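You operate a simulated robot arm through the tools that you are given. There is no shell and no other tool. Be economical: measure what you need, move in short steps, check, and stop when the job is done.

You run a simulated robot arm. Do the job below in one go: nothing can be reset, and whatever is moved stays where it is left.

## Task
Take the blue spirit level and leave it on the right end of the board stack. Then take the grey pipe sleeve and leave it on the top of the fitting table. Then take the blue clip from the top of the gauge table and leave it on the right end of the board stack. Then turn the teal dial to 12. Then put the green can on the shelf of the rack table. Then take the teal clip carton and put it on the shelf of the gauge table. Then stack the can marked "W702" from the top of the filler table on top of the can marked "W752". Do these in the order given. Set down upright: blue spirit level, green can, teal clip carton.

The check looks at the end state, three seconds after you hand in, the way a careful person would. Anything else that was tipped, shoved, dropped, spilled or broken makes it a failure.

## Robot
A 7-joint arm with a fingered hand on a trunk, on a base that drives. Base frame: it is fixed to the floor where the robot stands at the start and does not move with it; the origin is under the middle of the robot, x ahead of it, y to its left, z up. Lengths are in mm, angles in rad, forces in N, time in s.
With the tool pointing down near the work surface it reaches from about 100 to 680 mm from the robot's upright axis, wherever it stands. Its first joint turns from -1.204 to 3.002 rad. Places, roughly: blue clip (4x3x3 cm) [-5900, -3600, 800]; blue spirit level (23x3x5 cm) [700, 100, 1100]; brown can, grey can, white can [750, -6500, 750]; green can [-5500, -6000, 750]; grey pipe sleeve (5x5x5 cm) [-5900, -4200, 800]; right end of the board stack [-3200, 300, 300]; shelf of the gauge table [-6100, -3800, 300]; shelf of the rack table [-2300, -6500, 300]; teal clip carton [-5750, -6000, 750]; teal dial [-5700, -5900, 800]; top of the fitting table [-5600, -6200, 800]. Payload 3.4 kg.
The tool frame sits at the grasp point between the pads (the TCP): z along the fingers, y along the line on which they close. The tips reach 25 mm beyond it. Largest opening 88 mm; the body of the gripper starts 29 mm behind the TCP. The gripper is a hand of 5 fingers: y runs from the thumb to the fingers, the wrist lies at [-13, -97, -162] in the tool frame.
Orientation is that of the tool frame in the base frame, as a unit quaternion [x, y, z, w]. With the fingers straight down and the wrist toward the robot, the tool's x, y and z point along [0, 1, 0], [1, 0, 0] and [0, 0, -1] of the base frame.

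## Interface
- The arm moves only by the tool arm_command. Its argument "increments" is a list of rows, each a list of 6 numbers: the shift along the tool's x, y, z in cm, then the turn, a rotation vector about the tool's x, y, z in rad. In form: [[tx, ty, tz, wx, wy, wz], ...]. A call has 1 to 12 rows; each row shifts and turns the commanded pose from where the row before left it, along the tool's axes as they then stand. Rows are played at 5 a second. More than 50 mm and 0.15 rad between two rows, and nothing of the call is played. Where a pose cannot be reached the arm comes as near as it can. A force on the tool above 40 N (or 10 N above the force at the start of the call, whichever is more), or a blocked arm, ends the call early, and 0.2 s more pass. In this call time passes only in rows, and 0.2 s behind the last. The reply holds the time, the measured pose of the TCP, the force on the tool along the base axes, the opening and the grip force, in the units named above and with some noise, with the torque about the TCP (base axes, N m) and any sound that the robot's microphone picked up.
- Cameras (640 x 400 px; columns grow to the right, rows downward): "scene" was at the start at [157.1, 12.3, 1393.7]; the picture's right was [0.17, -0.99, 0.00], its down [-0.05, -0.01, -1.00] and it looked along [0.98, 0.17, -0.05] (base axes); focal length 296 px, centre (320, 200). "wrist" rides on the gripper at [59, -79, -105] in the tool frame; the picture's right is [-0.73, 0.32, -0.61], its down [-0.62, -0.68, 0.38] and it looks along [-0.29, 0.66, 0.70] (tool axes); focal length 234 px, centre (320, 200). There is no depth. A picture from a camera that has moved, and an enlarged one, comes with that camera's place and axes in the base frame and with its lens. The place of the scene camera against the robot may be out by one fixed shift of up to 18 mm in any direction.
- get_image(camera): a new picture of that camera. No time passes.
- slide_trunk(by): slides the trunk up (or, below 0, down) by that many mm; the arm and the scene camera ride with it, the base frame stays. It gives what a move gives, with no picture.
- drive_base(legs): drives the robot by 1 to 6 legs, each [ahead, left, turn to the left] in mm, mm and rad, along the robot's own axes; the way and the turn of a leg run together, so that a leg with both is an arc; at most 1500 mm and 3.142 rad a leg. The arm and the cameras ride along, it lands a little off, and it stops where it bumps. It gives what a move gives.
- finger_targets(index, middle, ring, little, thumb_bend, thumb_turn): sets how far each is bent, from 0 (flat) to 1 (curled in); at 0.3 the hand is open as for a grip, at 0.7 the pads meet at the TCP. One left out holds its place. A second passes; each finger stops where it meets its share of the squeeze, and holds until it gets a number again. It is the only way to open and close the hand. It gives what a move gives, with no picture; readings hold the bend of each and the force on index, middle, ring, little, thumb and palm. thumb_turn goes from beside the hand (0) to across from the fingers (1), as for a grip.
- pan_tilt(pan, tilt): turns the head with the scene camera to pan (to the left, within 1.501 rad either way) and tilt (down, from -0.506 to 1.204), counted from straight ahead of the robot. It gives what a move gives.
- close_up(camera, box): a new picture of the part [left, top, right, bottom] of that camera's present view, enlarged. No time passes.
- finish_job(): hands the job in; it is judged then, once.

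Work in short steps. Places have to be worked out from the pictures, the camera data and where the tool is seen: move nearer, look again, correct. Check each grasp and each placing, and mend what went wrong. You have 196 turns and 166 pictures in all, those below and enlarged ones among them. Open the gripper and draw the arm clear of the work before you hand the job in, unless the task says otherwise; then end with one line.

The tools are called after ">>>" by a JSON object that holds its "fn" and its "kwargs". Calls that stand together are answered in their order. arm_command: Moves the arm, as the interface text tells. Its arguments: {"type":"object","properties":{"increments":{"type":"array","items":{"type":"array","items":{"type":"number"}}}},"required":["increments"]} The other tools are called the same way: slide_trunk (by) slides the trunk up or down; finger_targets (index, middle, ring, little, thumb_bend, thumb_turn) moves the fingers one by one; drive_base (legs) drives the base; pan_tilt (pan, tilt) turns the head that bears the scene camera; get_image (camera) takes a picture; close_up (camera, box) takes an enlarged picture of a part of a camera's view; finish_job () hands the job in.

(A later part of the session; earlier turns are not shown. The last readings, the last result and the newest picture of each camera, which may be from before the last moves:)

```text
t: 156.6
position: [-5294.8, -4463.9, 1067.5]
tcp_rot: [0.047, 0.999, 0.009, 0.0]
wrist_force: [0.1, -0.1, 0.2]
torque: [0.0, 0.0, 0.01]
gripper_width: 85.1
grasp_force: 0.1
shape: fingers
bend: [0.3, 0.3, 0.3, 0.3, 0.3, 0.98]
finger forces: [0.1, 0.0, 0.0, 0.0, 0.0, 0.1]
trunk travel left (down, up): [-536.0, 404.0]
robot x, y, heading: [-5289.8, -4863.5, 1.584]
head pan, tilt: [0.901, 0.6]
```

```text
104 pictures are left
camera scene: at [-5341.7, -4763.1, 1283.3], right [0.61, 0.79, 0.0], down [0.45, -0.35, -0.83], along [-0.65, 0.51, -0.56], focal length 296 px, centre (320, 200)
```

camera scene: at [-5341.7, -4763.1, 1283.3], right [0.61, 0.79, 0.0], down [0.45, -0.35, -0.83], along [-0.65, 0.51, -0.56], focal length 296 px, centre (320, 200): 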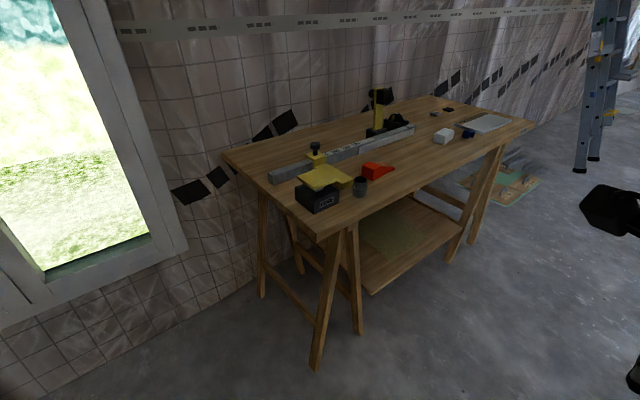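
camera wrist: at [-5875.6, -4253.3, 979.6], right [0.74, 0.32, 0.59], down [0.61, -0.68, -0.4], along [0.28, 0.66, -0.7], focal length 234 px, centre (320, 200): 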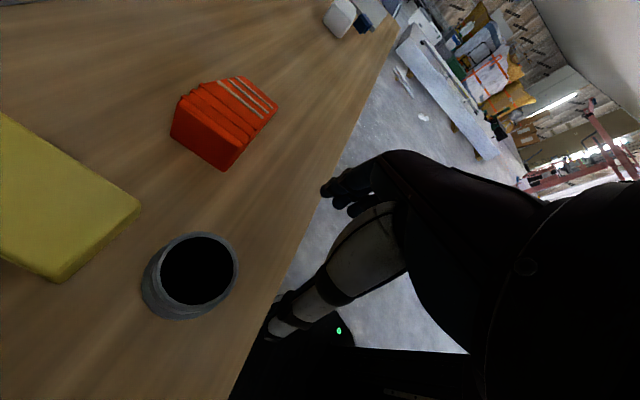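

The floor south of the table is clear. I strafe to stand in line with the sleeve.

>>> {"fn": "drive_base", "kwargs": {"legs": [[60, 577, -0.01]]}}

>>> {"fn": "pan_tilt", "kwargs": {"pan": 0.0, "tilt": 0.7}}

>>> {"fn": "get_image", "kwargs": {"camera": "scene"}}

>>> {"fn": "get_image", "kwargs": {"camera": "wrist"}}

```text
t: 159.9
position: [-5869.6, -4408.1, 1068.6]
tcp_rot: [0.049, 0.999, 0.009, 0.001]
wrist_force: [-0.1, 1.2, -0.3]
torque: [-0.02, 0.02, 0.01]
gripper_width: 85.3
grasp_force: 0.0
shape: fingers
bend: [0.3, 0.3, 0.3, 0.3, 0.3, 0.98]
finger forces: [0.0, 0.0, 0.0, 0.1, 0.0, 0.1]
trunk travel left (down, up): [-536.0, 404.0]
robot x, y, heading: [-5862.5, -4808.4, 1.575]
head pan, tilt: [0.901, 0.6]
```

```text
t: 161.1
position: [-5870.0, -4408.0, 1068.6]
tcp_rot: [0.049, 0.999, 0.009, 0.0]
wrist_force: [0.1, -0.1, 0.2]
torque: [0.02, -0.01, 0.01]
gripper_width: 85.0
grasp_force: 0.0
shape: fingers
bend: [0.3, 0.3, 0.3, 0.3, 0.3, 0.98]
finger forces: [0.0, 0.1, 0.0, 0.0, 0.0, 0.0]
trunk travel left (down, up): [-536.0, 404.0]
robot x, y, heading: [-5869.7, -4807.6, 1.573]
head pan, tilt: [0.0, 0.7]
```

```text
103 pictures are left
camera scene: at [-5851.5, -4676.7, 1274.7], right [1.0, 0.0, 0.0], down [0.0, -0.64, -0.77], along [0.0, 0.77, -0.64], focal length 296 px, centre (320, 200)
```

scene: 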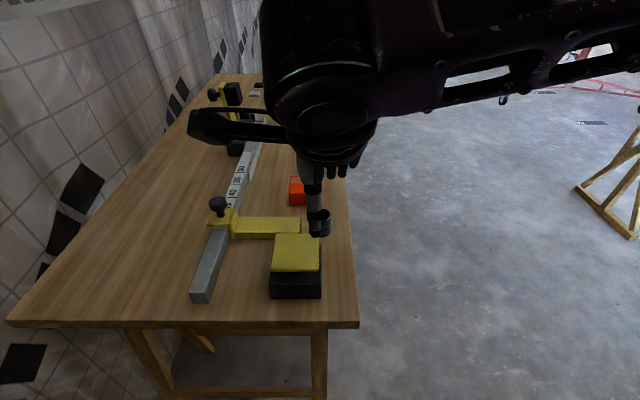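

```text
102 pictures are left
camera wrist: at [-5936.5, -4483.1, 1171.1], right [0.75, 0.24, 0.61], down [0.55, -0.73, -0.4], along [0.35, 0.64, -0.68], focal length 234 px, centre (320, 200)
```

wrist: 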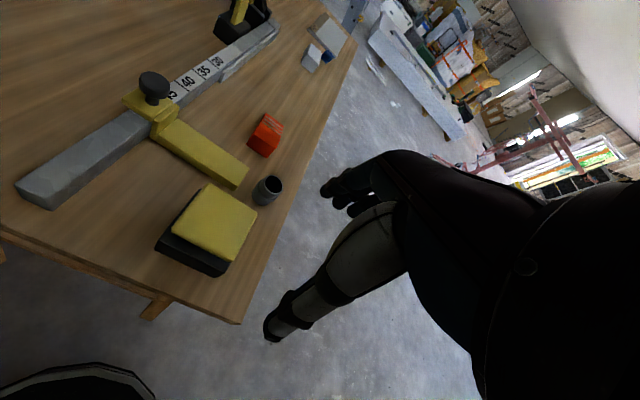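

The sleeve is confirmed at (-5869,-4217). I move above it and then down to z≈920.

>>> {"fn": "arm_command", "kwargs": {"increments": [[0.33, 3.8, 0, 0, 0, 0], [0.33, 3.8, 0, 0, 0, 0], [0.33, 3.8, 0, 0, 0, 0], [0.33, 3.8, 0, 0, 0, 0], [0.33, 3.7, 0, 0, 0, 0], [0, 0, 4, 0, 0, 0], [0, 0, 4, 0, 0, 0], [0, 0, 4, 0, 0, 0], [0, 0, 2.5, 0, 0, 0]]}}

>>> {"fn": "get_image", "kwargs": {"camera": "scene"}}

>>> {"fn": "get_image", "kwargs": {"camera": "wrist"}}

```text
t: 163.1
position: [-5865.8, -4215.9, 926.1]
tcp_rot: [0.05, 0.999, 0.01, 0.0]
wrist_force: [0.4, 0.5, -0.9]
torque: [0.0, 0.04, 0.0]
gripper_width: 85.4
grasp_force: 0.1
shape: fingers
bend: [0.3, 0.3, 0.3, 0.3, 0.3, 0.98]
finger forces: [0.0, 0.0, 0.0, 0.0, 0.1, 0.0]
trunk travel left (down, up): [-536.0, 404.0]
robot x, y, heading: [-5867.0, -4810.4, 1.577]
head pan, tilt: [0.0, 0.7]
```

```text
101 pictures are left
camera scene: at [-5851.3, -4676.4, 1274.6], right [1.0, 0.0, 0.0], down [0.0, -0.64, -0.76], along [0.0, 0.76, -0.64], focal length 296 px, centre (320, 200)
```

scene: 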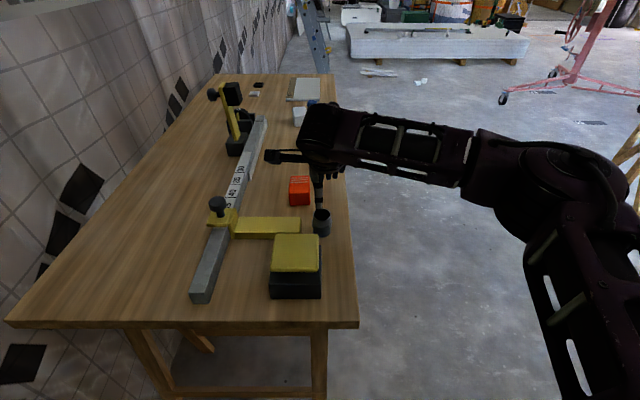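

```text
100 pictures are left
camera wrist: at [-5933.3, -4290.6, 1029.4], right [0.75, 0.24, 0.61], down [0.55, -0.73, -0.4], along [0.35, 0.64, -0.68], focal length 234 px, centre (320, 200)
```

wrist: 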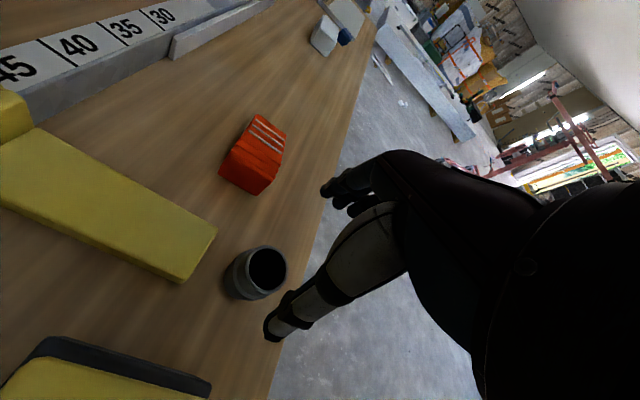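

Aligned within 3 mm. I descend beside the sleeve to TCP z≈834.

>>> {"fn": "arm_command", "kwargs": {"increments": [[0, -0.2, 3, 0, 0, 0], [0, 0, 3, 0, 0, 0], [0, 0, 2, 0, 0, 0], [0, 0, 1.2, 0, 0, 0]]}}

>>> {"fn": "get_image", "kwargs": {"camera": "wrist"}}

```text
t: 164.1
position: [-5867.4, -4214.9, 833.9]
tcp_rot: [0.05, 0.999, 0.009, 0.0]
wrist_force: [-0.6, -0.2, -0.2]
torque: [-0.01, 0.02, 0.0]
gripper_width: 85.2
grasp_force: 0.0
shape: fingers
bend: [0.3, 0.3, 0.3, 0.3, 0.3, 0.98]
finger forces: [0.0, 0.0, 0.1, 0.0, 0.0, 0.1]
trunk travel left (down, up): [-536.0, 404.0]
robot x, y, heading: [-5871.6, -4810.9, 1.579]
head pan, tilt: [0.0, 0.7]
```

```text
99 pictures are left
camera wrist: at [-5934.1, -4290.3, 937.2], right [0.75, 0.24, 0.61], down [0.55, -0.73, -0.4], along [0.35, 0.64, -0.68], focal length 234 px, centre (320, 200)
```

wrist: 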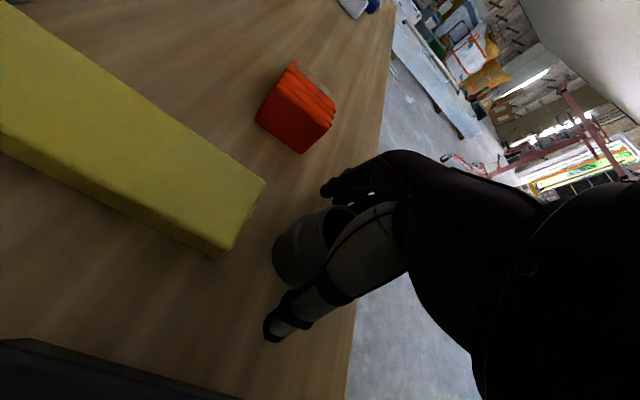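

The sleeve is between thumb and index. I close thumb, index and middle.

>>> {"fn": "finger_targets", "kwargs": {"index": 0.65, "middle": 0.65, "thumb_bend": 0.65}}

>>> {"fn": "get_image", "kwargs": {"camera": "wrist"}}

```text
t: 165.1
position: [-5867.5, -4215.3, 833.4]
tcp_rot: [0.05, 0.999, 0.009, 0.0]
wrist_force: [0.3, 0.2, 0.0]
torque: [0.03, -0.01, 0.0]
gripper_width: 27.5
grasp_force: 7.2
shape: fingers
bend: [0.59, 0.59, 0.3, 0.3, 0.56, 0.97]
finger forces: [3.9, 4.1, 0.0, 0.0, 7.5, 0.0]
trunk travel left (down, up): [-536.0, 404.0]
robot x, y, heading: [-5869.0, -4812.9, 1.574]
head pan, tilt: [0.0, 0.7]
```

```text
98 pictures are left
camera wrist: at [-5934.1, -4290.4, 937.5], right [0.75, 0.24, 0.61], down [0.55, -0.73, -0.4], along [0.35, 0.64, -0.68], focal length 234 px, centre (320, 200)
```

wrist: 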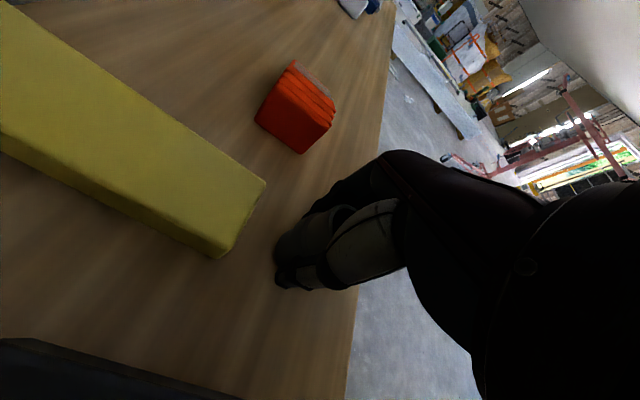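

Thumb, index and middle hold it evenly. I tighten and lift 120 mm.

>>> {"fn": "finger_targets", "kwargs": {"index": 0.72, "middle": 0.72, "thumb_bend": 0.72}}

>>> {"fn": "arm_command", "kwargs": {"increments": [[0, 0, -2, 0, 0, 0], [0, 0, -4, 0, 0, 0], [0, 0, -4, 0, 0, 0], [0, 0, -4, 0, 0, 0]]}}

>>> {"fn": "get_image", "kwargs": {"camera": "scene"}}

>>> {"fn": "get_image", "kwargs": {"camera": "wrist"}}

```text
t: 166.1
position: [-5867.3, -4214.9, 834.4]
tcp_rot: [0.05, 0.999, 0.009, 0.001]
wrist_force: [-0.4, -0.2, 0.4]
torque: [-0.03, -0.02, -0.01]
gripper_width: 26.3
grasp_force: 13.9
shape: fingers
bend: [0.6, 0.62, 0.3, 0.3, 0.55, 0.96]
finger forces: [7.2, 6.9, 0.0, 0.0, 13.3, 0.0]
trunk travel left (down, up): [-536.0, 404.0]
robot x, y, heading: [-5869.6, -4808.6, 1.575]
head pan, tilt: [0.0, 0.7]
```

```text
t: 167.1
position: [-5868.6, -4217.6, 976.2]
tcp_rot: [0.049, 0.999, 0.009, 0.001]
wrist_force: [0.1, -0.7, 0.7]
torque: [0.01, -0.01, -0.01]
gripper_width: 26.1
grasp_force: 13.6
shape: fingers
bend: [0.6, 0.62, 0.3, 0.3, 0.55, 0.96]
finger forces: [7.1, 6.9, 0.0, 0.0, 13.1, 0.0]
trunk travel left (down, up): [-536.0, 404.0]
robot x, y, heading: [-5867.8, -4811.7, 1.572]
head pan, tilt: [0.0, 0.7]
```

```text
97 pictures are left
camera scene: at [-5851.7, -4677.6, 1274.7], right [1.0, 0.0, 0.0], down [0.0, -0.64, -0.77], along [0.0, 0.77, -0.64], focal length 296 px, centre (320, 200)
```

scene: 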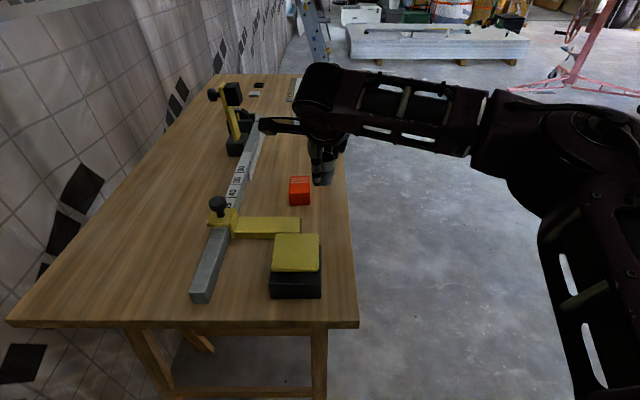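

```text
96 pictures are left
camera wrist: at [-5935.2, -4293.1, 1078.6], right [0.75, 0.24, 0.61], down [0.55, -0.73, -0.4], along [0.35, 0.64, -0.68], focal length 234 px, centre (320, 200)
```

wrist: 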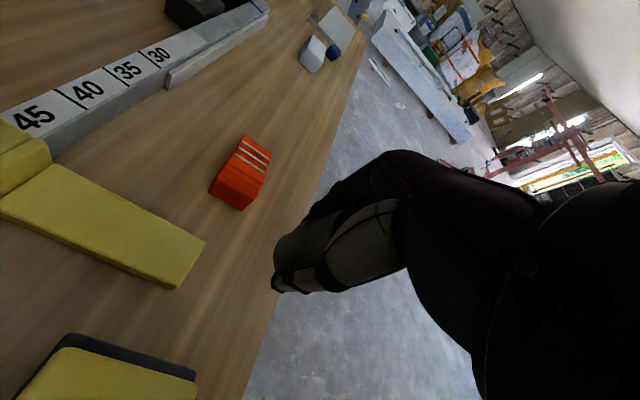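

The sleeve is held. I raise and retract the arm, then turn toward the fitting table to the south and look.

>>> {"fn": "arm_command", "kwargs": {"increments": [[0, -4, -4, 0, 0, 0], [0, -4, -4, 0, 0, 0], [0, -4, -2, 0, 0, 0], [0, -4, 0, 0, 0, 0], [0, -3.5, 0, 0, 0, 0]]}}

>>> {"fn": "drive_base", "kwargs": {"legs": [[-100, 0, 0], [0, 0, -1.57], [270, 0, 0], [0, 0, -1.57]]}}

>>> {"fn": "pan_tilt", "kwargs": {"pan": 0.1, "tilt": 0.5}}

>>> {"fn": "get_image", "kwargs": {"camera": "scene"}}

>>> {"fn": "get_image", "kwargs": {"camera": "wrist"}}

```text
refused: row 1 steps farther than a row can; nothing moved
```

```text
t: 177.4
position: [-5582.8, -5497.1, 975.1]
tcp_rot: [0.999, -0.041, -0.001, 0.009]
wrist_force: [-0.5, 0.4, -0.3]
torque: [0.0, 0.01, -0.02]
gripper_width: 25.6
grasp_force: 12.7
shape: fingers
bend: [0.6, 0.63, 0.3, 0.3, 0.55, 0.96]
finger forces: [6.5, 6.7, 0.0, 0.1, 11.9, 0.0]
trunk travel left (down, up): [-536.0, 404.0]
robot x, y, heading: [-5593.1, -4907.2, -1.55]
head pan, tilt: [0.0, 0.7]
```

```text
t: 178.1
position: [-5583.9, -5498.9, 975.4]
tcp_rot: [0.999, -0.041, 0.0, 0.009]
wrist_force: [-0.1, -0.4, -0.4]
torque: [0.0, -0.02, -0.01]
gripper_width: 25.7
grasp_force: 12.2
shape: fingers
bend: [0.6, 0.63, 0.3, 0.3, 0.55, 0.96]
finger forces: [6.5, 6.7, 0.0, 0.1, 11.9, 0.0]
trunk travel left (down, up): [-536.0, 404.0]
robot x, y, heading: [-5596.0, -4905.3, -1.55]
head pan, tilt: [0.099, 0.499]
```

```text
95 pictures are left
camera scene: at [-5564.6, -5050.4, 1292.3], right [-0.99, -0.12, 0.0], down [-0.06, 0.48, -0.88], along [0.11, -0.87, -0.48], focal length 296 px, centre (320, 200)
```

scene: 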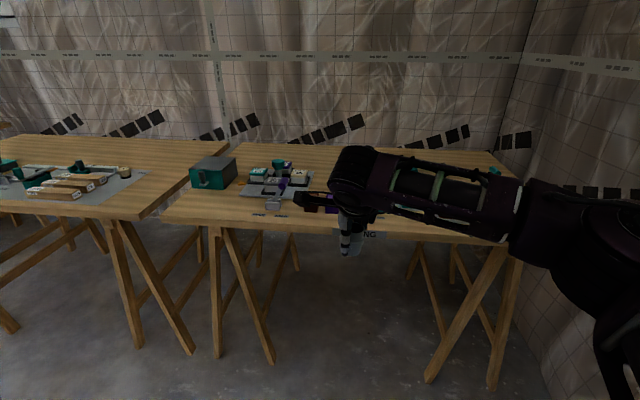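

```text
94 pictures are left
camera wrist: at [-5518.2, -5422.6, 1077.9], right [-0.75, -0.25, 0.61], down [-0.57, 0.72, -0.4], along [-0.34, -0.64, -0.68], focal length 234 px, centre (320, 200)
```

wrist: 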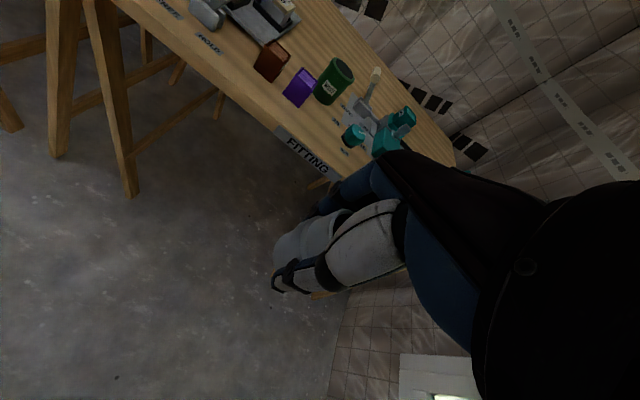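

The first call was refused, but the drive went fine. I raise and retract the hand now to see the fitting table.

>>> {"fn": "arm_command", "kwargs": {"increments": [[0, -3, -3, 0, 0, 0], [0, -3, -3, 0, 0, 0], [0, -3, -3, 0, 0, 0], [0, -3, -3, 0, 0, 0], [0, -3, -3, 0, 0, 0], [0, -3, -3, 0, 0, 0]]}}

>>> {"fn": "pan_tilt", "kwargs": {"pan": -0.1, "tilt": 0.6}}

>>> {"fn": "get_image", "kwargs": {"camera": "scene"}}

>>> {"fn": "get_image", "kwargs": {"camera": "wrist"}}

```text
t: 179.5
position: [-5568.2, -5313.2, 1151.9]
tcp_rot: [0.999, -0.041, -0.001, 0.009]
wrist_force: [0.0, 0.6, -0.5]
torque: [0.02, 0.0, -0.01]
gripper_width: 25.6
grasp_force: 12.6
shape: fingers
bend: [0.6, 0.63, 0.3, 0.3, 0.55, 0.96]
finger forces: [6.5, 6.8, 0.1, 0.0, 12.0, 0.1]
trunk travel left (down, up): [-536.0, 404.0]
robot x, y, heading: [-5598.7, -4905.6, -1.549]
head pan, tilt: [0.099, 0.499]
```

```text
t: 180.3
position: [-5568.8, -5314.9, 1151.1]
tcp_rot: [0.999, -0.041, -0.001, 0.008]
wrist_force: [0.6, 0.0, -1.1]
torque: [-0.03, 0.02, -0.01]
gripper_width: 25.5
grasp_force: 12.5
shape: fingers
bend: [0.6, 0.63, 0.3, 0.3, 0.55, 0.96]
finger forces: [6.5, 6.9, 0.0, 0.0, 12.0, 0.1]
trunk travel left (down, up): [-536.0, 404.0]
robot x, y, heading: [-5594.6, -4907.1, -1.552]
head pan, tilt: [-0.099, 0.6]
```

```text
93 pictures are left
camera scene: at [-5582.4, -5048.2, 1283.3], right [-1.0, 0.08, 0.0], down [0.04, 0.56, -0.83], along [-0.06, -0.82, -0.56], focal length 296 px, centre (320, 200)
```

scene: 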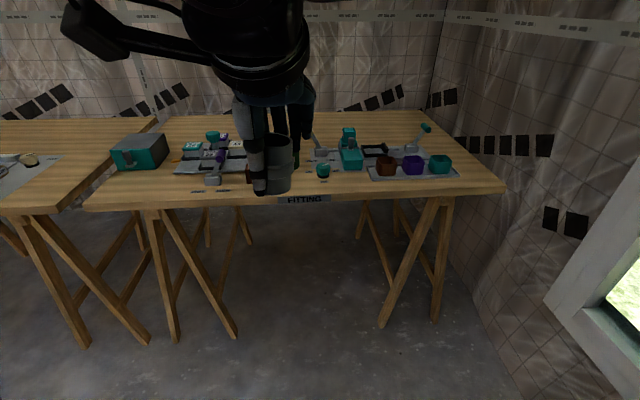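

```text
92 pictures are left
camera wrist: at [-5503.9, -5240.4, 1254.9], right [-0.75, -0.25, 0.61], down [-0.57, 0.72, -0.4], along [-0.34, -0.64, -0.68], focal length 234 px, centre (320, 200)
```

wrist: 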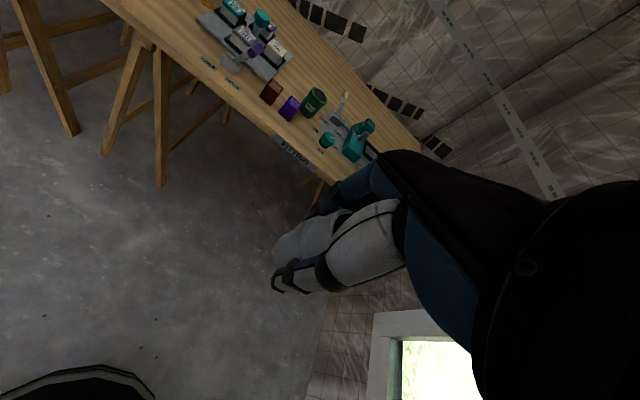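

I zoom onto the tabletop to see items and free space.

>>> {"fn": "close_up", "kwargs": {"camera": "scene", "box": [90, 100, 290, 225]}}

>>> {"fn": "close_up", "kwargs": {"camera": "scene", "box": [280, 100, 480, 225]}}

>>> {"fn": "close_up", "kwargs": {"camera": "wrist", "box": [180, 0, 440, 190]}}

```text
3.20 times, centred on (190, 162) of scene
camera zoom: at [-5582.4, -5048.2, 1283.3], right [-1.0, 0.08, 0.0], down [0.04, 0.56, -0.83], along [-0.06, -0.82, -0.56], focal length 946 px, centre (736, 320)
```

zoom: 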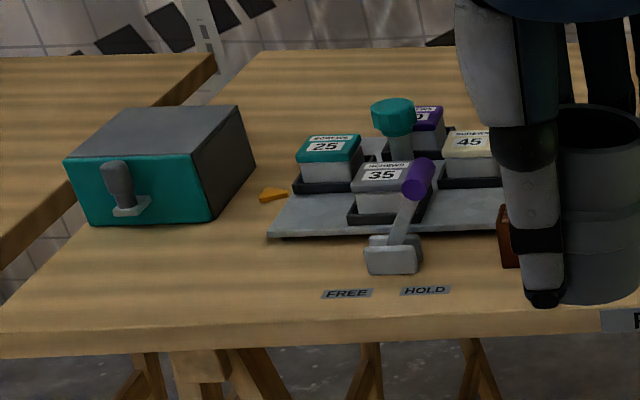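

```text
3.20 times, centred on (380, 162) of scene
camera zoom: at [-5582.4, -5048.2, 1283.3], right [-1.0, 0.08, 0.0], down [0.04, 0.56, -0.83], along [-0.06, -0.82, -0.56], focal length 946 px, centre (128, 320)
```

zoom: 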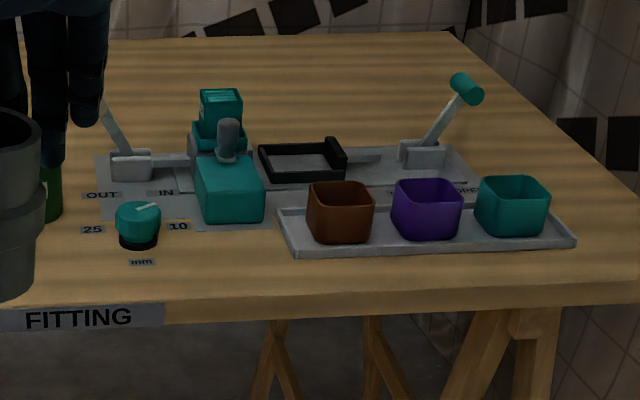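

```text
2.11 times, centred on (310, 95) of wrist
camera zoom: at [-5503.9, -5240.4, 1254.9], right [-0.75, -0.25, 0.61], down [-0.57, 0.72, -0.4], along [-0.34, -0.64, -0.68], focal length 493 px, centre (341, 421)
```

zoom: 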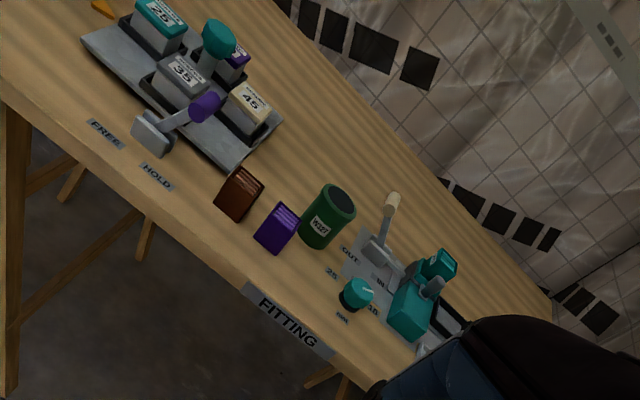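

Free space exists on the front-left of the fitting table, near (-5130,-5880). I drive to stand in front of it.

>>> {"fn": "drive_base", "kwargs": {"legs": [[0, 465, -0.02], [410, 0, 0]]}}

>>> {"fn": "pan_tilt", "kwargs": {"pan": 0.0, "tilt": 0.8}}

>>> {"fn": "get_image", "kwargs": {"camera": "scene"}}

>>> {"fn": "get_image", "kwargs": {"camera": "wrist"}}

```text
t: 185.2
position: [-5107.9, -5725.0, 1151.8]
tcp_rot: [0.999, -0.05, 0.0, 0.009]
wrist_force: [0.1, -0.7, 0.2]
torque: [0.01, 0.0, 0.0]
gripper_width: 25.5
grasp_force: 12.5
shape: fingers
bend: [0.6, 0.63, 0.3, 0.3, 0.55, 0.96]
finger forces: [6.4, 6.8, 0.0, 0.1, 12.0, 0.0]
trunk travel left (down, up): [-536.0, 404.0]
robot x, y, heading: [-5128.5, -5314.6, -1.572]
head pan, tilt: [-0.099, 0.6]
```

```text
t: 185.9
position: [-5107.9, -5724.5, 1152.6]
tcp_rot: [0.999, -0.049, -0.001, 0.009]
wrist_force: [0.9, -0.7, 0.3]
torque: [0.02, -0.01, -0.02]
gripper_width: 25.6
grasp_force: 12.2
shape: fingers
bend: [0.6, 0.63, 0.3, 0.3, 0.55, 0.96]
finger forces: [6.5, 6.8, 0.0, 0.0, 12.1, 0.0]
trunk travel left (down, up): [-536.0, 404.0]
robot x, y, heading: [-5126.2, -5314.4, -1.564]
head pan, tilt: [0.0, 0.799]
```

```text
88 pictures are left
camera scene: at [-5108.8, -5448.7, 1266.5], right [-1.0, 0.0, 0.0], down [0.0, 0.72, -0.7], along [0.0, -0.7, -0.72], focal length 296 px, centre (320, 200)
```

scene: 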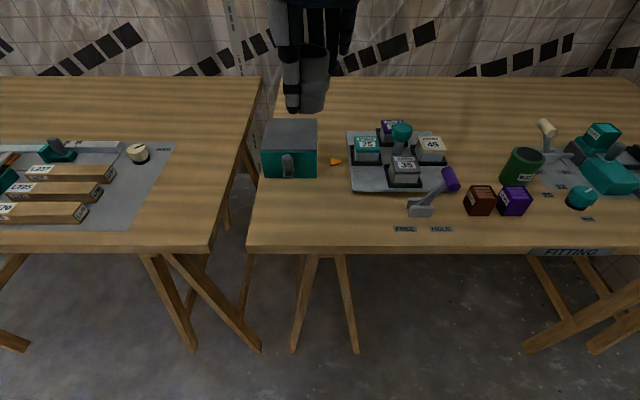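

```text
87 pictures are left
camera wrist: at [-5042.4, -5649.7, 1255.1], right [-0.75, -0.24, 0.61], down [-0.55, 0.73, -0.4], along [-0.35, -0.64, -0.68], focal length 234 px, centre (320, 200)
```

wrist: 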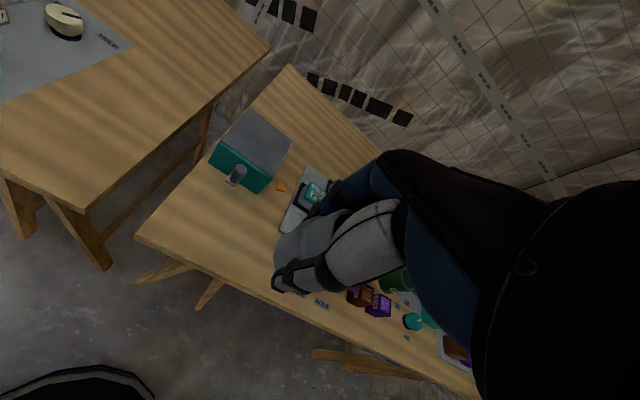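

The free spot is clear. I extend over (-5150,-5880) and lower to z≈880.

>>> {"fn": "arm_command", "kwargs": {"increments": [[-0.67, 3.95, 0, 0, 0, 0], [-0.67, 3.95, 0, 0, 0, 0], [-0.67, 3.95, 0, 0, 0, 0], [-0.67, 3.95, 0, 0, 0, 0], [0, 0, 4.5, 0, 0, 0], [0, 0, 4.5, 0, 0, 0], [0, 0, 4.5, 0, 0, 0], [0, 0, 4.5, 0, 0, 0], [0, 0, 4.5, 0, 0, 0], [0, 0, 4.5, 0, 0, 0]]}}

>>> {"fn": "get_image", "kwargs": {"camera": "scene"}}

>>> {"fn": "get_image", "kwargs": {"camera": "wrist"}}

```text
t: 188.1
position: [-5151.1, -5883.7, 884.2]
tcp_rot: [0.999, -0.05, 0.0, 0.008]
wrist_force: [-0.2, -0.6, -0.9]
torque: [-0.02, 0.0, 0.01]
gripper_width: 25.1
grasp_force: 12.4
shape: fingers
bend: [0.61, 0.63, 0.3, 0.3, 0.55, 0.96]
finger forces: [6.1, 6.9, 0.0, 0.0, 11.9, 0.0]
trunk travel left (down, up): [-536.0, 404.0]
robot x, y, heading: [-5129.8, -5315.3, -1.567]
head pan, tilt: [0.0, 0.799]
```

```text
86 pictures are left
camera scene: at [-5109.0, -5449.6, 1266.4], right [-1.0, 0.0, 0.0], down [0.0, 0.72, -0.7], along [0.0, -0.7, -0.72], focal length 296 px, centre (320, 200)
```

scene: 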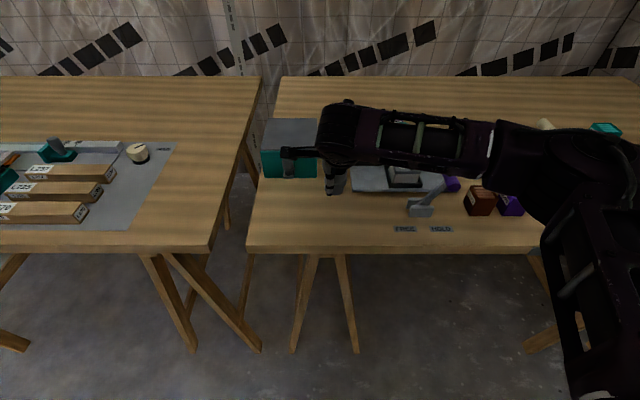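

```text
85 pictures are left
camera wrist: at [-5084.9, -5809.4, 987.9], right [-0.75, -0.24, 0.61], down [-0.55, 0.73, -0.4], along [-0.35, -0.64, -0.68], focal length 234 px, centre (320, 200)
```

wrist: 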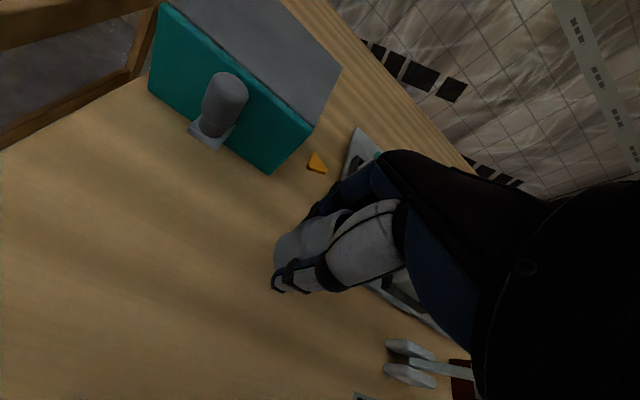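

The tray edge is close to the open ring/little fingers; I shift 30 mm left and 35 mm toward the front, then descend.

>>> {"fn": "arm_command", "kwargs": {"increments": [[1.32, -1.88, 0, 0, 0, 0], [1.32, -1.88, 0, 0, 0, 0], [0, 0, 2.5, 0, 0, 0], [0, 0, 1.5, 0, 0, 0], [0, 0, 0.5, 0, 0, 0]]}}

>>> {"fn": "get_image", "kwargs": {"camera": "wrist"}}

```text
t: 189.3
position: [-5120.0, -5849.7, 840.4]
tcp_rot: [0.999, -0.048, 0.0, 0.01]
wrist_force: [0.5, -0.7, 0.1]
torque: [0.01, 0.0, 0.0]
gripper_width: 25.4
grasp_force: 12.5
shape: fingers
bend: [0.61, 0.63, 0.3, 0.3, 0.55, 0.96]
finger forces: [6.1, 6.9, 0.0, 0.0, 11.7, 0.1]
trunk travel left (down, up): [-536.0, 404.0]
robot x, y, heading: [-5126.1, -5314.8, -1.567]
head pan, tilt: [0.0, 0.799]
```

```text
84 pictures are left
camera wrist: at [-5055.0, -5775.6, 942.7], right [-0.75, -0.24, 0.61], down [-0.55, 0.73, -0.4], along [-0.35, -0.64, -0.68], focal length 234 px, centre (320, 200)
```

wrist: 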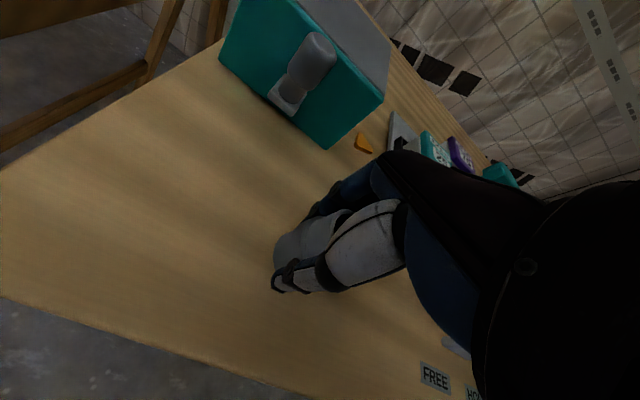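

Close to the surface. I lower in 3 mm steps until there is contact.

>>> {"fn": "arm_command", "kwargs": {"increments": [[0, 0, 0.3, 0, 0, 0]]}}

>>> {"fn": "arm_command", "kwargs": {"increments": [[0, 0, 0.3, 0, 0, 0]]}}

```text
t: 189.7
position: [-5121.7, -5849.6, 835.7]
tcp_rot: [0.999, -0.05, -0.001, 0.01]
wrist_force: [0.9, 0.3, -0.4]
torque: [-0.03, 0.03, 0.0]
gripper_width: 25.2
grasp_force: 12.6
shape: fingers
bend: [0.61, 0.63, 0.3, 0.3, 0.55, 0.96]
finger forces: [6.0, 7.0, 0.0, 0.0, 11.7, 0.0]
trunk travel left (down, up): [-536.0, 404.0]
robot x, y, heading: [-5125.0, -5316.7, -1.571]
head pan, tilt: [0.0, 0.799]
```

```text
t: 190.1
position: [-5121.2, -5849.4, 833.8]
tcp_rot: [0.999, -0.05, 0.0, 0.009]
wrist_force: [0.1, 0.0, 1.0]
torque: [0.0, 0.02, -0.04]
gripper_width: 25.0
grasp_force: 12.6
shape: fingers
bend: [0.61, 0.63, 0.3, 0.3, 0.55, 0.96]
finger forces: [6.1, 7.0, 0.0, 0.0, 12.3, 0.0]
trunk travel left (down, up): [-536.0, 404.0]
robot x, y, heading: [-5126.9, -5315.7, -1.564]
head pan, tilt: [0.0, 0.799]
```

>>> {"fn": "arm_command", "kwargs": {"increments": [[0, 0, 0.2, 0, 0, 0]]}}

```text
t: 190.5
position: [-5120.9, -5849.2, 832.0]
tcp_rot: [0.999, -0.05, 0.0, 0.01]
wrist_force: [1.1, -0.2, 4.9]
torque: [-0.04, 0.01, 0.04]
gripper_width: 25.4
grasp_force: 13.9
shape: fingers
bend: [0.71, 0.63, 0.3, 0.3, 0.55, 0.95]
finger forces: [6.2, 7.8, 0.0, 0.0, 13.6, 0.0]
trunk travel left (down, up): [-536.0, 404.0]
robot x, y, heading: [-5128.6, -5315.2, -1.569]
head pan, tilt: [0.0, 0.799]
```

Contact at 4.9 N: the sleeve is on the table. I open the fingers and lift away.

>>> {"fn": "finger_targets", "kwargs": {"index": 0.45, "middle": 0.45, "thumb_bend": 0.45}}

>>> {"fn": "finger_targets", "kwargs": {"index": 0.3, "middle": 0.3, "thumb_bend": 0.3}}

>>> {"fn": "arm_command", "kwargs": {"increments": [[0, 0, -3, 0, 0, 0], [0, 0, -4.5, 0, 0, 0], [0, 0, -4.5, 0, 0, 0], [0, 0, -4.5, 0, 0, 0], [0, 0, -4.5, 0, 0, 0], [0, 0, -4.5, 0, 0, 0]]}}

>>> {"fn": "get_image", "kwargs": {"camera": "wrist"}}

```text
t: 191.5
position: [-5120.7, -5850.1, 832.0]
tcp_rot: [0.999, -0.049, -0.001, 0.009]
wrist_force: [-1.0, 0.0, -0.5]
torque: [-0.01, 0.0, -0.03]
gripper_width: 52.2
grasp_force: 0.0
shape: fingers
bend: [0.45, 0.45, 0.3, 0.3, 0.45, 0.97]
finger forces: [0.0, 0.0, 0.0, 0.1, 0.0, 0.0]
trunk travel left (down, up): [-536.0, 404.0]
robot x, y, heading: [-5127.4, -5314.9, -1.572]
head pan, tilt: [0.0, 0.799]
```

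```text
t: 192.5
position: [-5121.2, -5850.2, 830.4]
tcp_rot: [0.999, -0.05, 0.0, 0.009]
wrist_force: [-0.4, -0.8, -0.4]
torque: [0.0, -0.01, -0.01]
gripper_width: 84.3
grasp_force: 0.0
shape: fingers
bend: [0.3, 0.3, 0.3, 0.3, 0.3, 0.97]
finger forces: [0.0, 0.1, 0.1, 0.1, 0.0, 0.0]
trunk travel left (down, up): [-536.0, 404.0]
robot x, y, heading: [-5127.9, -5317.5, -1.564]
head pan, tilt: [0.0, 0.799]
```

```text
t: 193.9
position: [-5121.5, -5844.4, 1086.5]
tcp_rot: [0.999, -0.049, 0.0, 0.01]
wrist_force: [0.0, -0.2, -0.6]
torque: [0.05, 0.0, -0.01]
gripper_width: 84.7
grasp_force: 0.0
shape: fingers
bend: [0.3, 0.3, 0.3, 0.3, 0.3, 0.97]
finger forces: [0.1, 0.1, 0.1, 0.0, 0.1, 0.1]
trunk travel left (down, up): [-536.0, 404.0]
robot x, y, heading: [-5128.0, -5318.7, -1.57]
head pan, tilt: [0.0, 0.799]
```

```text
83 pictures are left
camera wrist: at [-5054.7, -5768.5, 1190.3], right [-0.75, -0.24, 0.61], down [-0.55, 0.73, -0.4], along [-0.35, -0.64, -0.68], focal length 234 px, centre (320, 200)
```

wrist: 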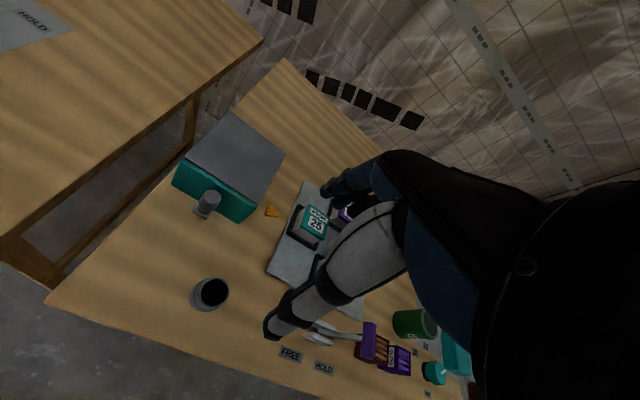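

The sleeve stands on the fitting table. Now to the blue clip: back off, turn to face -x and strafe north along the gauge table.

>>> {"fn": "arm_command", "kwargs": {"increments": [[0, -4, 0, 0, 0, 0], [0, -4, 0, 0, 0, 0], [0, -4, 0, 0, 0, 0]]}}

>>> {"fn": "drive_base", "kwargs": {"legs": [[-350, 0, 0], [0, 0, -1.57], [0, -1450, 0], [200, 0, 0]]}}

>>> {"fn": "pan_tilt", "kwargs": {"pan": 0.0, "tilt": 0.75}}

>>> {"fn": "get_image", "kwargs": {"camera": "scene"}}

>>> {"fn": "get_image", "kwargs": {"camera": "wrist"}}

```text
t: 194.7
position: [-5109.9, -5723.3, 1085.9]
tcp_rot: [0.999, -0.049, 0.0, 0.011]
wrist_force: [0.1, 0.5, 0.2]
torque: [0.05, -0.01, -0.01]
gripper_width: 84.6
grasp_force: 0.1
shape: fingers
bend: [0.3, 0.3, 0.3, 0.3, 0.3, 0.97]
finger forces: [0.1, 0.0, 0.0, 0.1, 0.1, 0.1]
trunk travel left (down, up): [-536.0, 404.0]
robot x, y, heading: [-5126.9, -5318.8, -1.572]
head pan, tilt: [0.0, 0.799]
```

```text
t: 208.8
position: [-5734.7, -3544.3, 1083.2]
tcp_rot: [-0.67, 0.742, 0.007, -0.006]
wrist_force: [0.4, 0.0, 0.3]
torque: [0.04, 0.02, 0.02]
gripper_width: 84.5
grasp_force: 0.1
shape: fingers
bend: [0.3, 0.3, 0.3, 0.3, 0.3, 0.97]
finger forces: [0.0, 0.0, 0.1, 0.0, 0.0, 0.0]
trunk travel left (down, up): [-536.0, 404.0]
robot x, y, heading: [-5321.8, -3528.3, 3.14]
head pan, tilt: [0.0, 0.799]
```

```text
t: 209.4
position: [-5733.0, -3544.3, 1083.6]
tcp_rot: [-0.67, 0.742, 0.006, -0.007]
wrist_force: [-0.9, -0.6, 0.8]
torque: [-0.02, -0.02, 0.03]
gripper_width: 84.4
grasp_force: 0.1
shape: fingers
bend: [0.3, 0.3, 0.3, 0.3, 0.3, 0.97]
finger forces: [0.1, 0.0, 0.0, 0.1, 0.1, 0.1]
trunk travel left (down, up): [-536.0, 404.0]
robot x, y, heading: [-5317.8, -3529.5, 3.141]
head pan, tilt: [0.0, 0.75]
```

```text
82 pictures are left
camera scene: at [-5438.1, -3532.1, 1270.4], right [0.0, 1.0, 0.0], down [0.68, 0.0, -0.73], along [-0.73, 0.0, -0.68], focal length 296 px, centre (320, 200)
```

scene: 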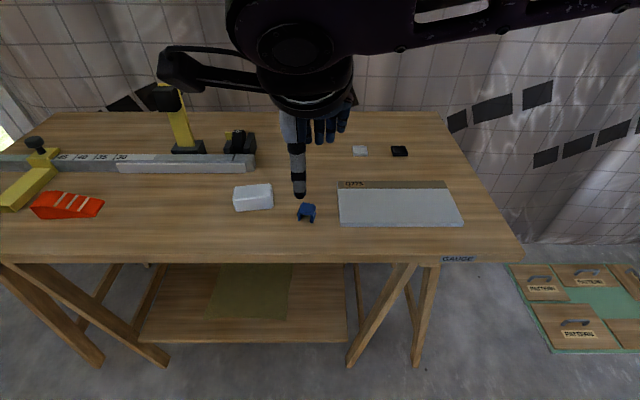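

```text
81 pictures are left
camera wrist: at [-5659.6, -3611.4, 1187.4], right [-0.23, 0.75, 0.61], down [0.73, 0.55, -0.4], along [-0.64, 0.36, -0.68], focal length 234 px, centre (320, 200)
```

wrist: 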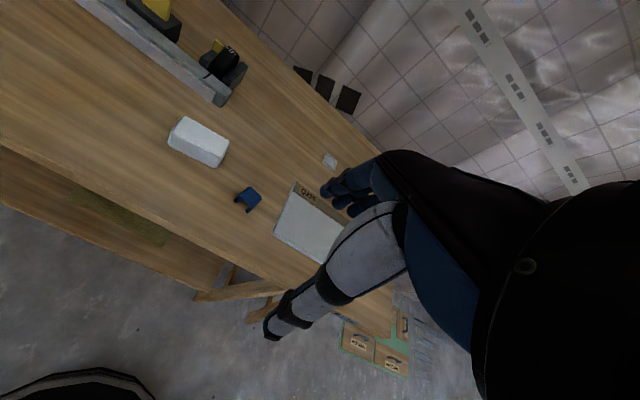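

The blue clip is at about (-5897,-3558). I zoom in for its orientation.

>>> {"fn": "close_up", "kwargs": {"camera": "wrist", "box": [150, 110, 350, 260]}}

>>> {"fn": "close_up", "kwargs": {"camera": "scene", "box": [220, 160, 380, 260]}}

```text
2.67 times, centred on (250, 185) of wrist
camera zoom: at [-5659.6, -3611.4, 1187.4], right [-0.23, 0.75, 0.61], down [0.73, 0.55, -0.4], along [-0.64, 0.36, -0.68], focal length 624 px, centre (507, 240)
```

zoom: 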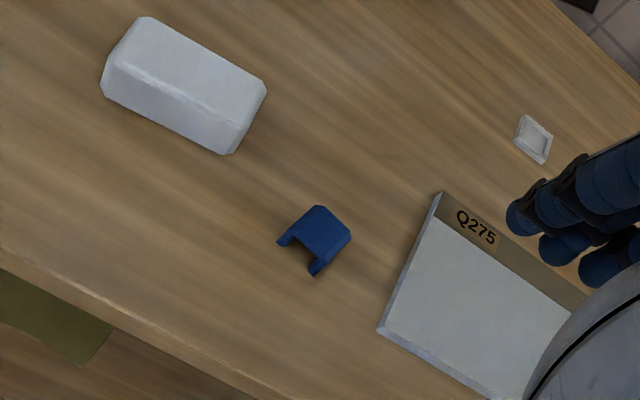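

```text
4.00 times, centred on (300, 210) of scene
camera zoom: at [-5438.1, -3532.1, 1270.4], right [0.0, 1.0, 0.0], down [0.68, 0.0, -0.73], along [-0.73, 0.0, -0.68], focal length 1183 px, centre (400, 160)
```

zoom: 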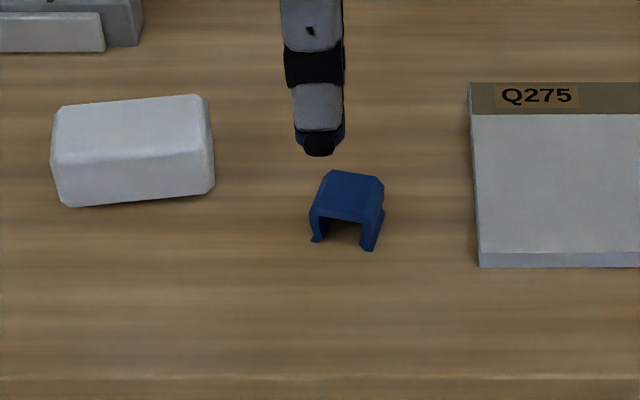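

The clip is an arch turned by ≈0.25 rad; best grip is across its legs (≈along y). I turn the hand the other way (wrist to the right) up here and see whether that is reachable.

>>> {"fn": "arm_command", "kwargs": {"increments": [[0, 0, 0, 0, 0, -0.14], [0, 0, 0, 0, 0, -0.14], [0, 0, 0, 0, 0, -0.14], [0, 0, 0, 0, 0, -0.14], [0, 0, 0, 0, 0, -0.14], [0, 0, 0, 0, 0, -0.14], [0, 0, 0, 0, 0, -0.14], [0, 0, 0, 0, 0, -0.14]]}}

>>> {"fn": "get_image", "kwargs": {"camera": "wrist"}}

>>> {"fn": "get_image", "kwargs": {"camera": "scene"}}

```text
t: 211.2
position: [-5733.6, -3544.3, 1085.2]
tcp_rot: [0.962, -0.273, -0.009, 0.002]
wrist_force: [0.2, -0.3, 0.0]
torque: [0.02, -0.03, 0.0]
gripper_width: 84.3
grasp_force: 0.1
shape: fingers
bend: [0.3, 0.3, 0.3, 0.3, 0.3, 0.97]
finger forces: [0.0, 0.0, 0.1, 0.1, 0.1, 0.0]
trunk travel left (down, up): [-536.0, 404.0]
robot x, y, heading: [-5322.1, -3527.7, 3.145]
head pan, tilt: [0.0, 0.75]
```

```text
78 pictures are left
camera wrist: at [-5641.2, -3508.1, 1187.0], right [-0.78, 0.1, 0.62], down [-0.18, 0.91, -0.38], along [-0.6, -0.41, -0.69], focal length 234 px, centre (320, 200)
```

wrist: 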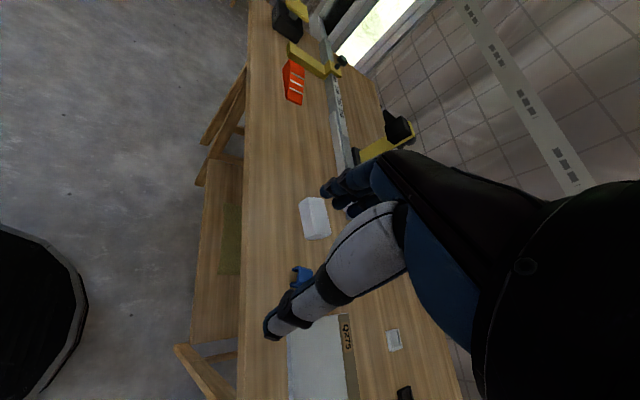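

```text
77 pictures are left
camera scene: at [-5438.6, -3532.0, 1270.4], right [0.0, 1.0, 0.0], down [0.68, 0.0, -0.73], along [-0.73, 0.0, -0.68], focal length 296 px, centre (320, 200)
```

scene: 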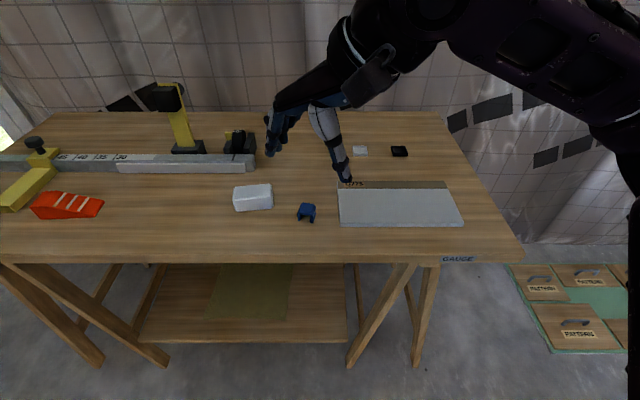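

Reachable. I finish the turn, narrow the fingers a little, and move above the clip to z≈900.

>>> {"fn": "arm_command", "kwargs": {"increments": [[0, 0, 0, 0, 0, -0.145], [0, 0, 0, 0, 0, -0.145], [-3.84, 1.4, 0, 0, 0, 0], [-3.84, 1.4, 0, 0, 0, 0], [-3.84, 1.4, 0, 0, 0, 0], [-3.84, 1.4, 0, 0, 0, 0], [0, 0, 4.6, 0, 0, 0], [0, 0, 4.6, 0, 0, 0], [0, 0, 4.6, 0, 0, 0], [0, 0, 4.6, 0, 0, 0]]}}

>>> {"fn": "finger_targets", "kwargs": {"index": 0.4, "middle": 0.4, "ring": 0.3, "little": 0.3, "thumb_bend": 0.4}}

>>> {"fn": "get_image", "kwargs": {"camera": "wrist"}}

>>> {"fn": "get_image", "kwargs": {"camera": "scene"}}

```text
t: 213.4
position: [-5900.8, -3558.3, 903.8]
tcp_rot: [0.991, -0.131, -0.01, 0.001]
wrist_force: [0.3, 0.4, -0.9]
torque: [0.02, 0.01, 0.0]
gripper_width: 84.3
grasp_force: 0.1
shape: fingers
bend: [0.3, 0.3, 0.3, 0.3, 0.3, 0.97]
finger forces: [0.0, 0.0, 0.0, 0.0, 0.0, 0.0]
trunk travel left (down, up): [-536.0, 404.0]
robot x, y, heading: [-5323.3, -3530.9, 3.138]
head pan, tilt: [0.0, 0.75]
```

```text
t: 214.4
position: [-5900.4, -3557.2, 904.4]
tcp_rot: [0.991, -0.132, -0.01, 0.001]
wrist_force: [0.0, 0.3, -0.1]
torque: [-0.01, -0.01, -0.01]
gripper_width: 64.4
grasp_force: 0.0
shape: fingers
bend: [0.4, 0.4, 0.3, 0.3, 0.4, 0.97]
finger forces: [0.0, 0.1, 0.0, 0.0, 0.1, 0.0]
trunk travel left (down, up): [-536.0, 404.0]
robot x, y, heading: [-5323.8, -3528.3, 3.141]
head pan, tilt: [0.0, 0.75]
```

```text
76 pictures are left
camera wrist: at [-5821.3, -3497.4, 1007.1], right [-0.77, -0.12, 0.62], down [-0.43, 0.82, -0.37], along [-0.46, -0.56, -0.69], focal length 234 px, centre (320, 200)
```

wrist: 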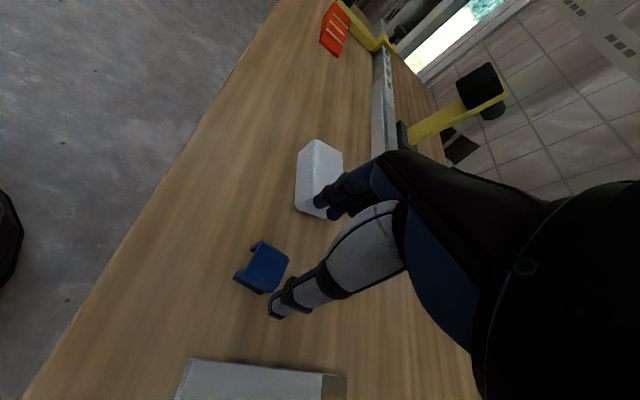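

```text
75 pictures are left
camera scene: at [-5438.2, -3532.1, 1270.4], right [0.0, 1.0, 0.0], down [0.68, 0.0, -0.73], along [-0.73, 0.0, -0.68], focal length 296 px, centre (320, 200)
```

scene: 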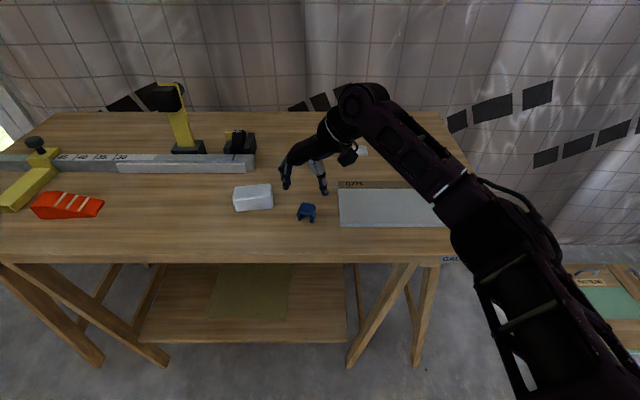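

The clip is right below the TCP. I descend to z≈832.

>>> {"fn": "arm_command", "kwargs": {"increments": [[0, 0, 3, 0, 0, 0], [0, 0, 2.5, 0, 0, 0], [0, 0, 1.7, 0, 0, 0]]}}

>>> {"fn": "get_image", "kwargs": {"camera": "wrist"}}

>>> {"fn": "close_up", "kwargs": {"camera": "scene", "box": [220, 140, 380, 240]}}

```text
t: 215.2
position: [-5901.6, -3557.8, 830.6]
tcp_rot: [0.991, -0.132, -0.01, 0.0]
wrist_force: [0.0, -0.4, 0.6]
torque: [-0.04, -0.02, 0.02]
gripper_width: 64.2
grasp_force: 0.0
shape: fingers
bend: [0.4, 0.4, 0.3, 0.3, 0.4, 0.97]
finger forces: [0.0, 0.2, 0.0, 0.0, 0.0, 0.0]
trunk travel left (down, up): [-536.0, 404.0]
robot x, y, heading: [-5322.7, -3529.1, 3.141]
head pan, tilt: [0.0, 0.75]
```

```text
74 pictures are left
camera wrist: at [-5822.6, -3497.1, 934.1], right [-0.77, -0.12, 0.62], down [-0.43, 0.82, -0.37], along [-0.46, -0.56, -0.69], focal length 234 px, centre (320, 200)
```

wrist: 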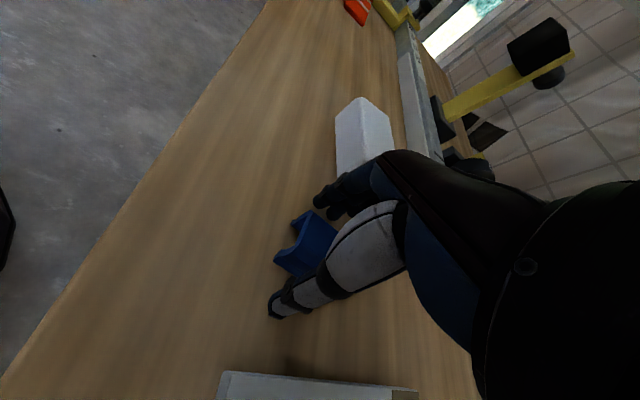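

```text
4.00 times, centred on (300, 190) of scene
camera zoom: at [-5438.4, -3532.1, 1270.4], right [0.0, 1.0, 0.0], down [0.68, 0.0, -0.73], along [-0.73, 0.0, -0.68], focal length 1183 px, centre (400, 240)
```

zoom: 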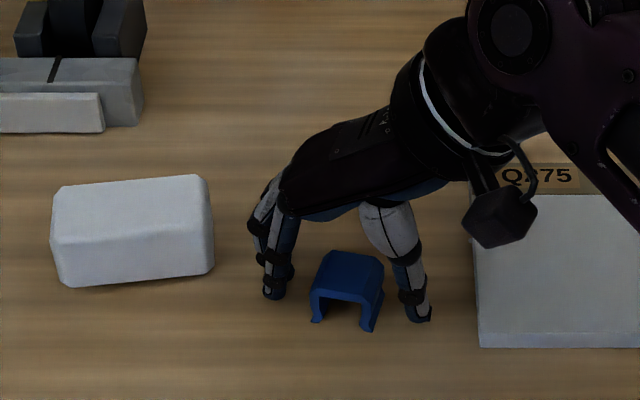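

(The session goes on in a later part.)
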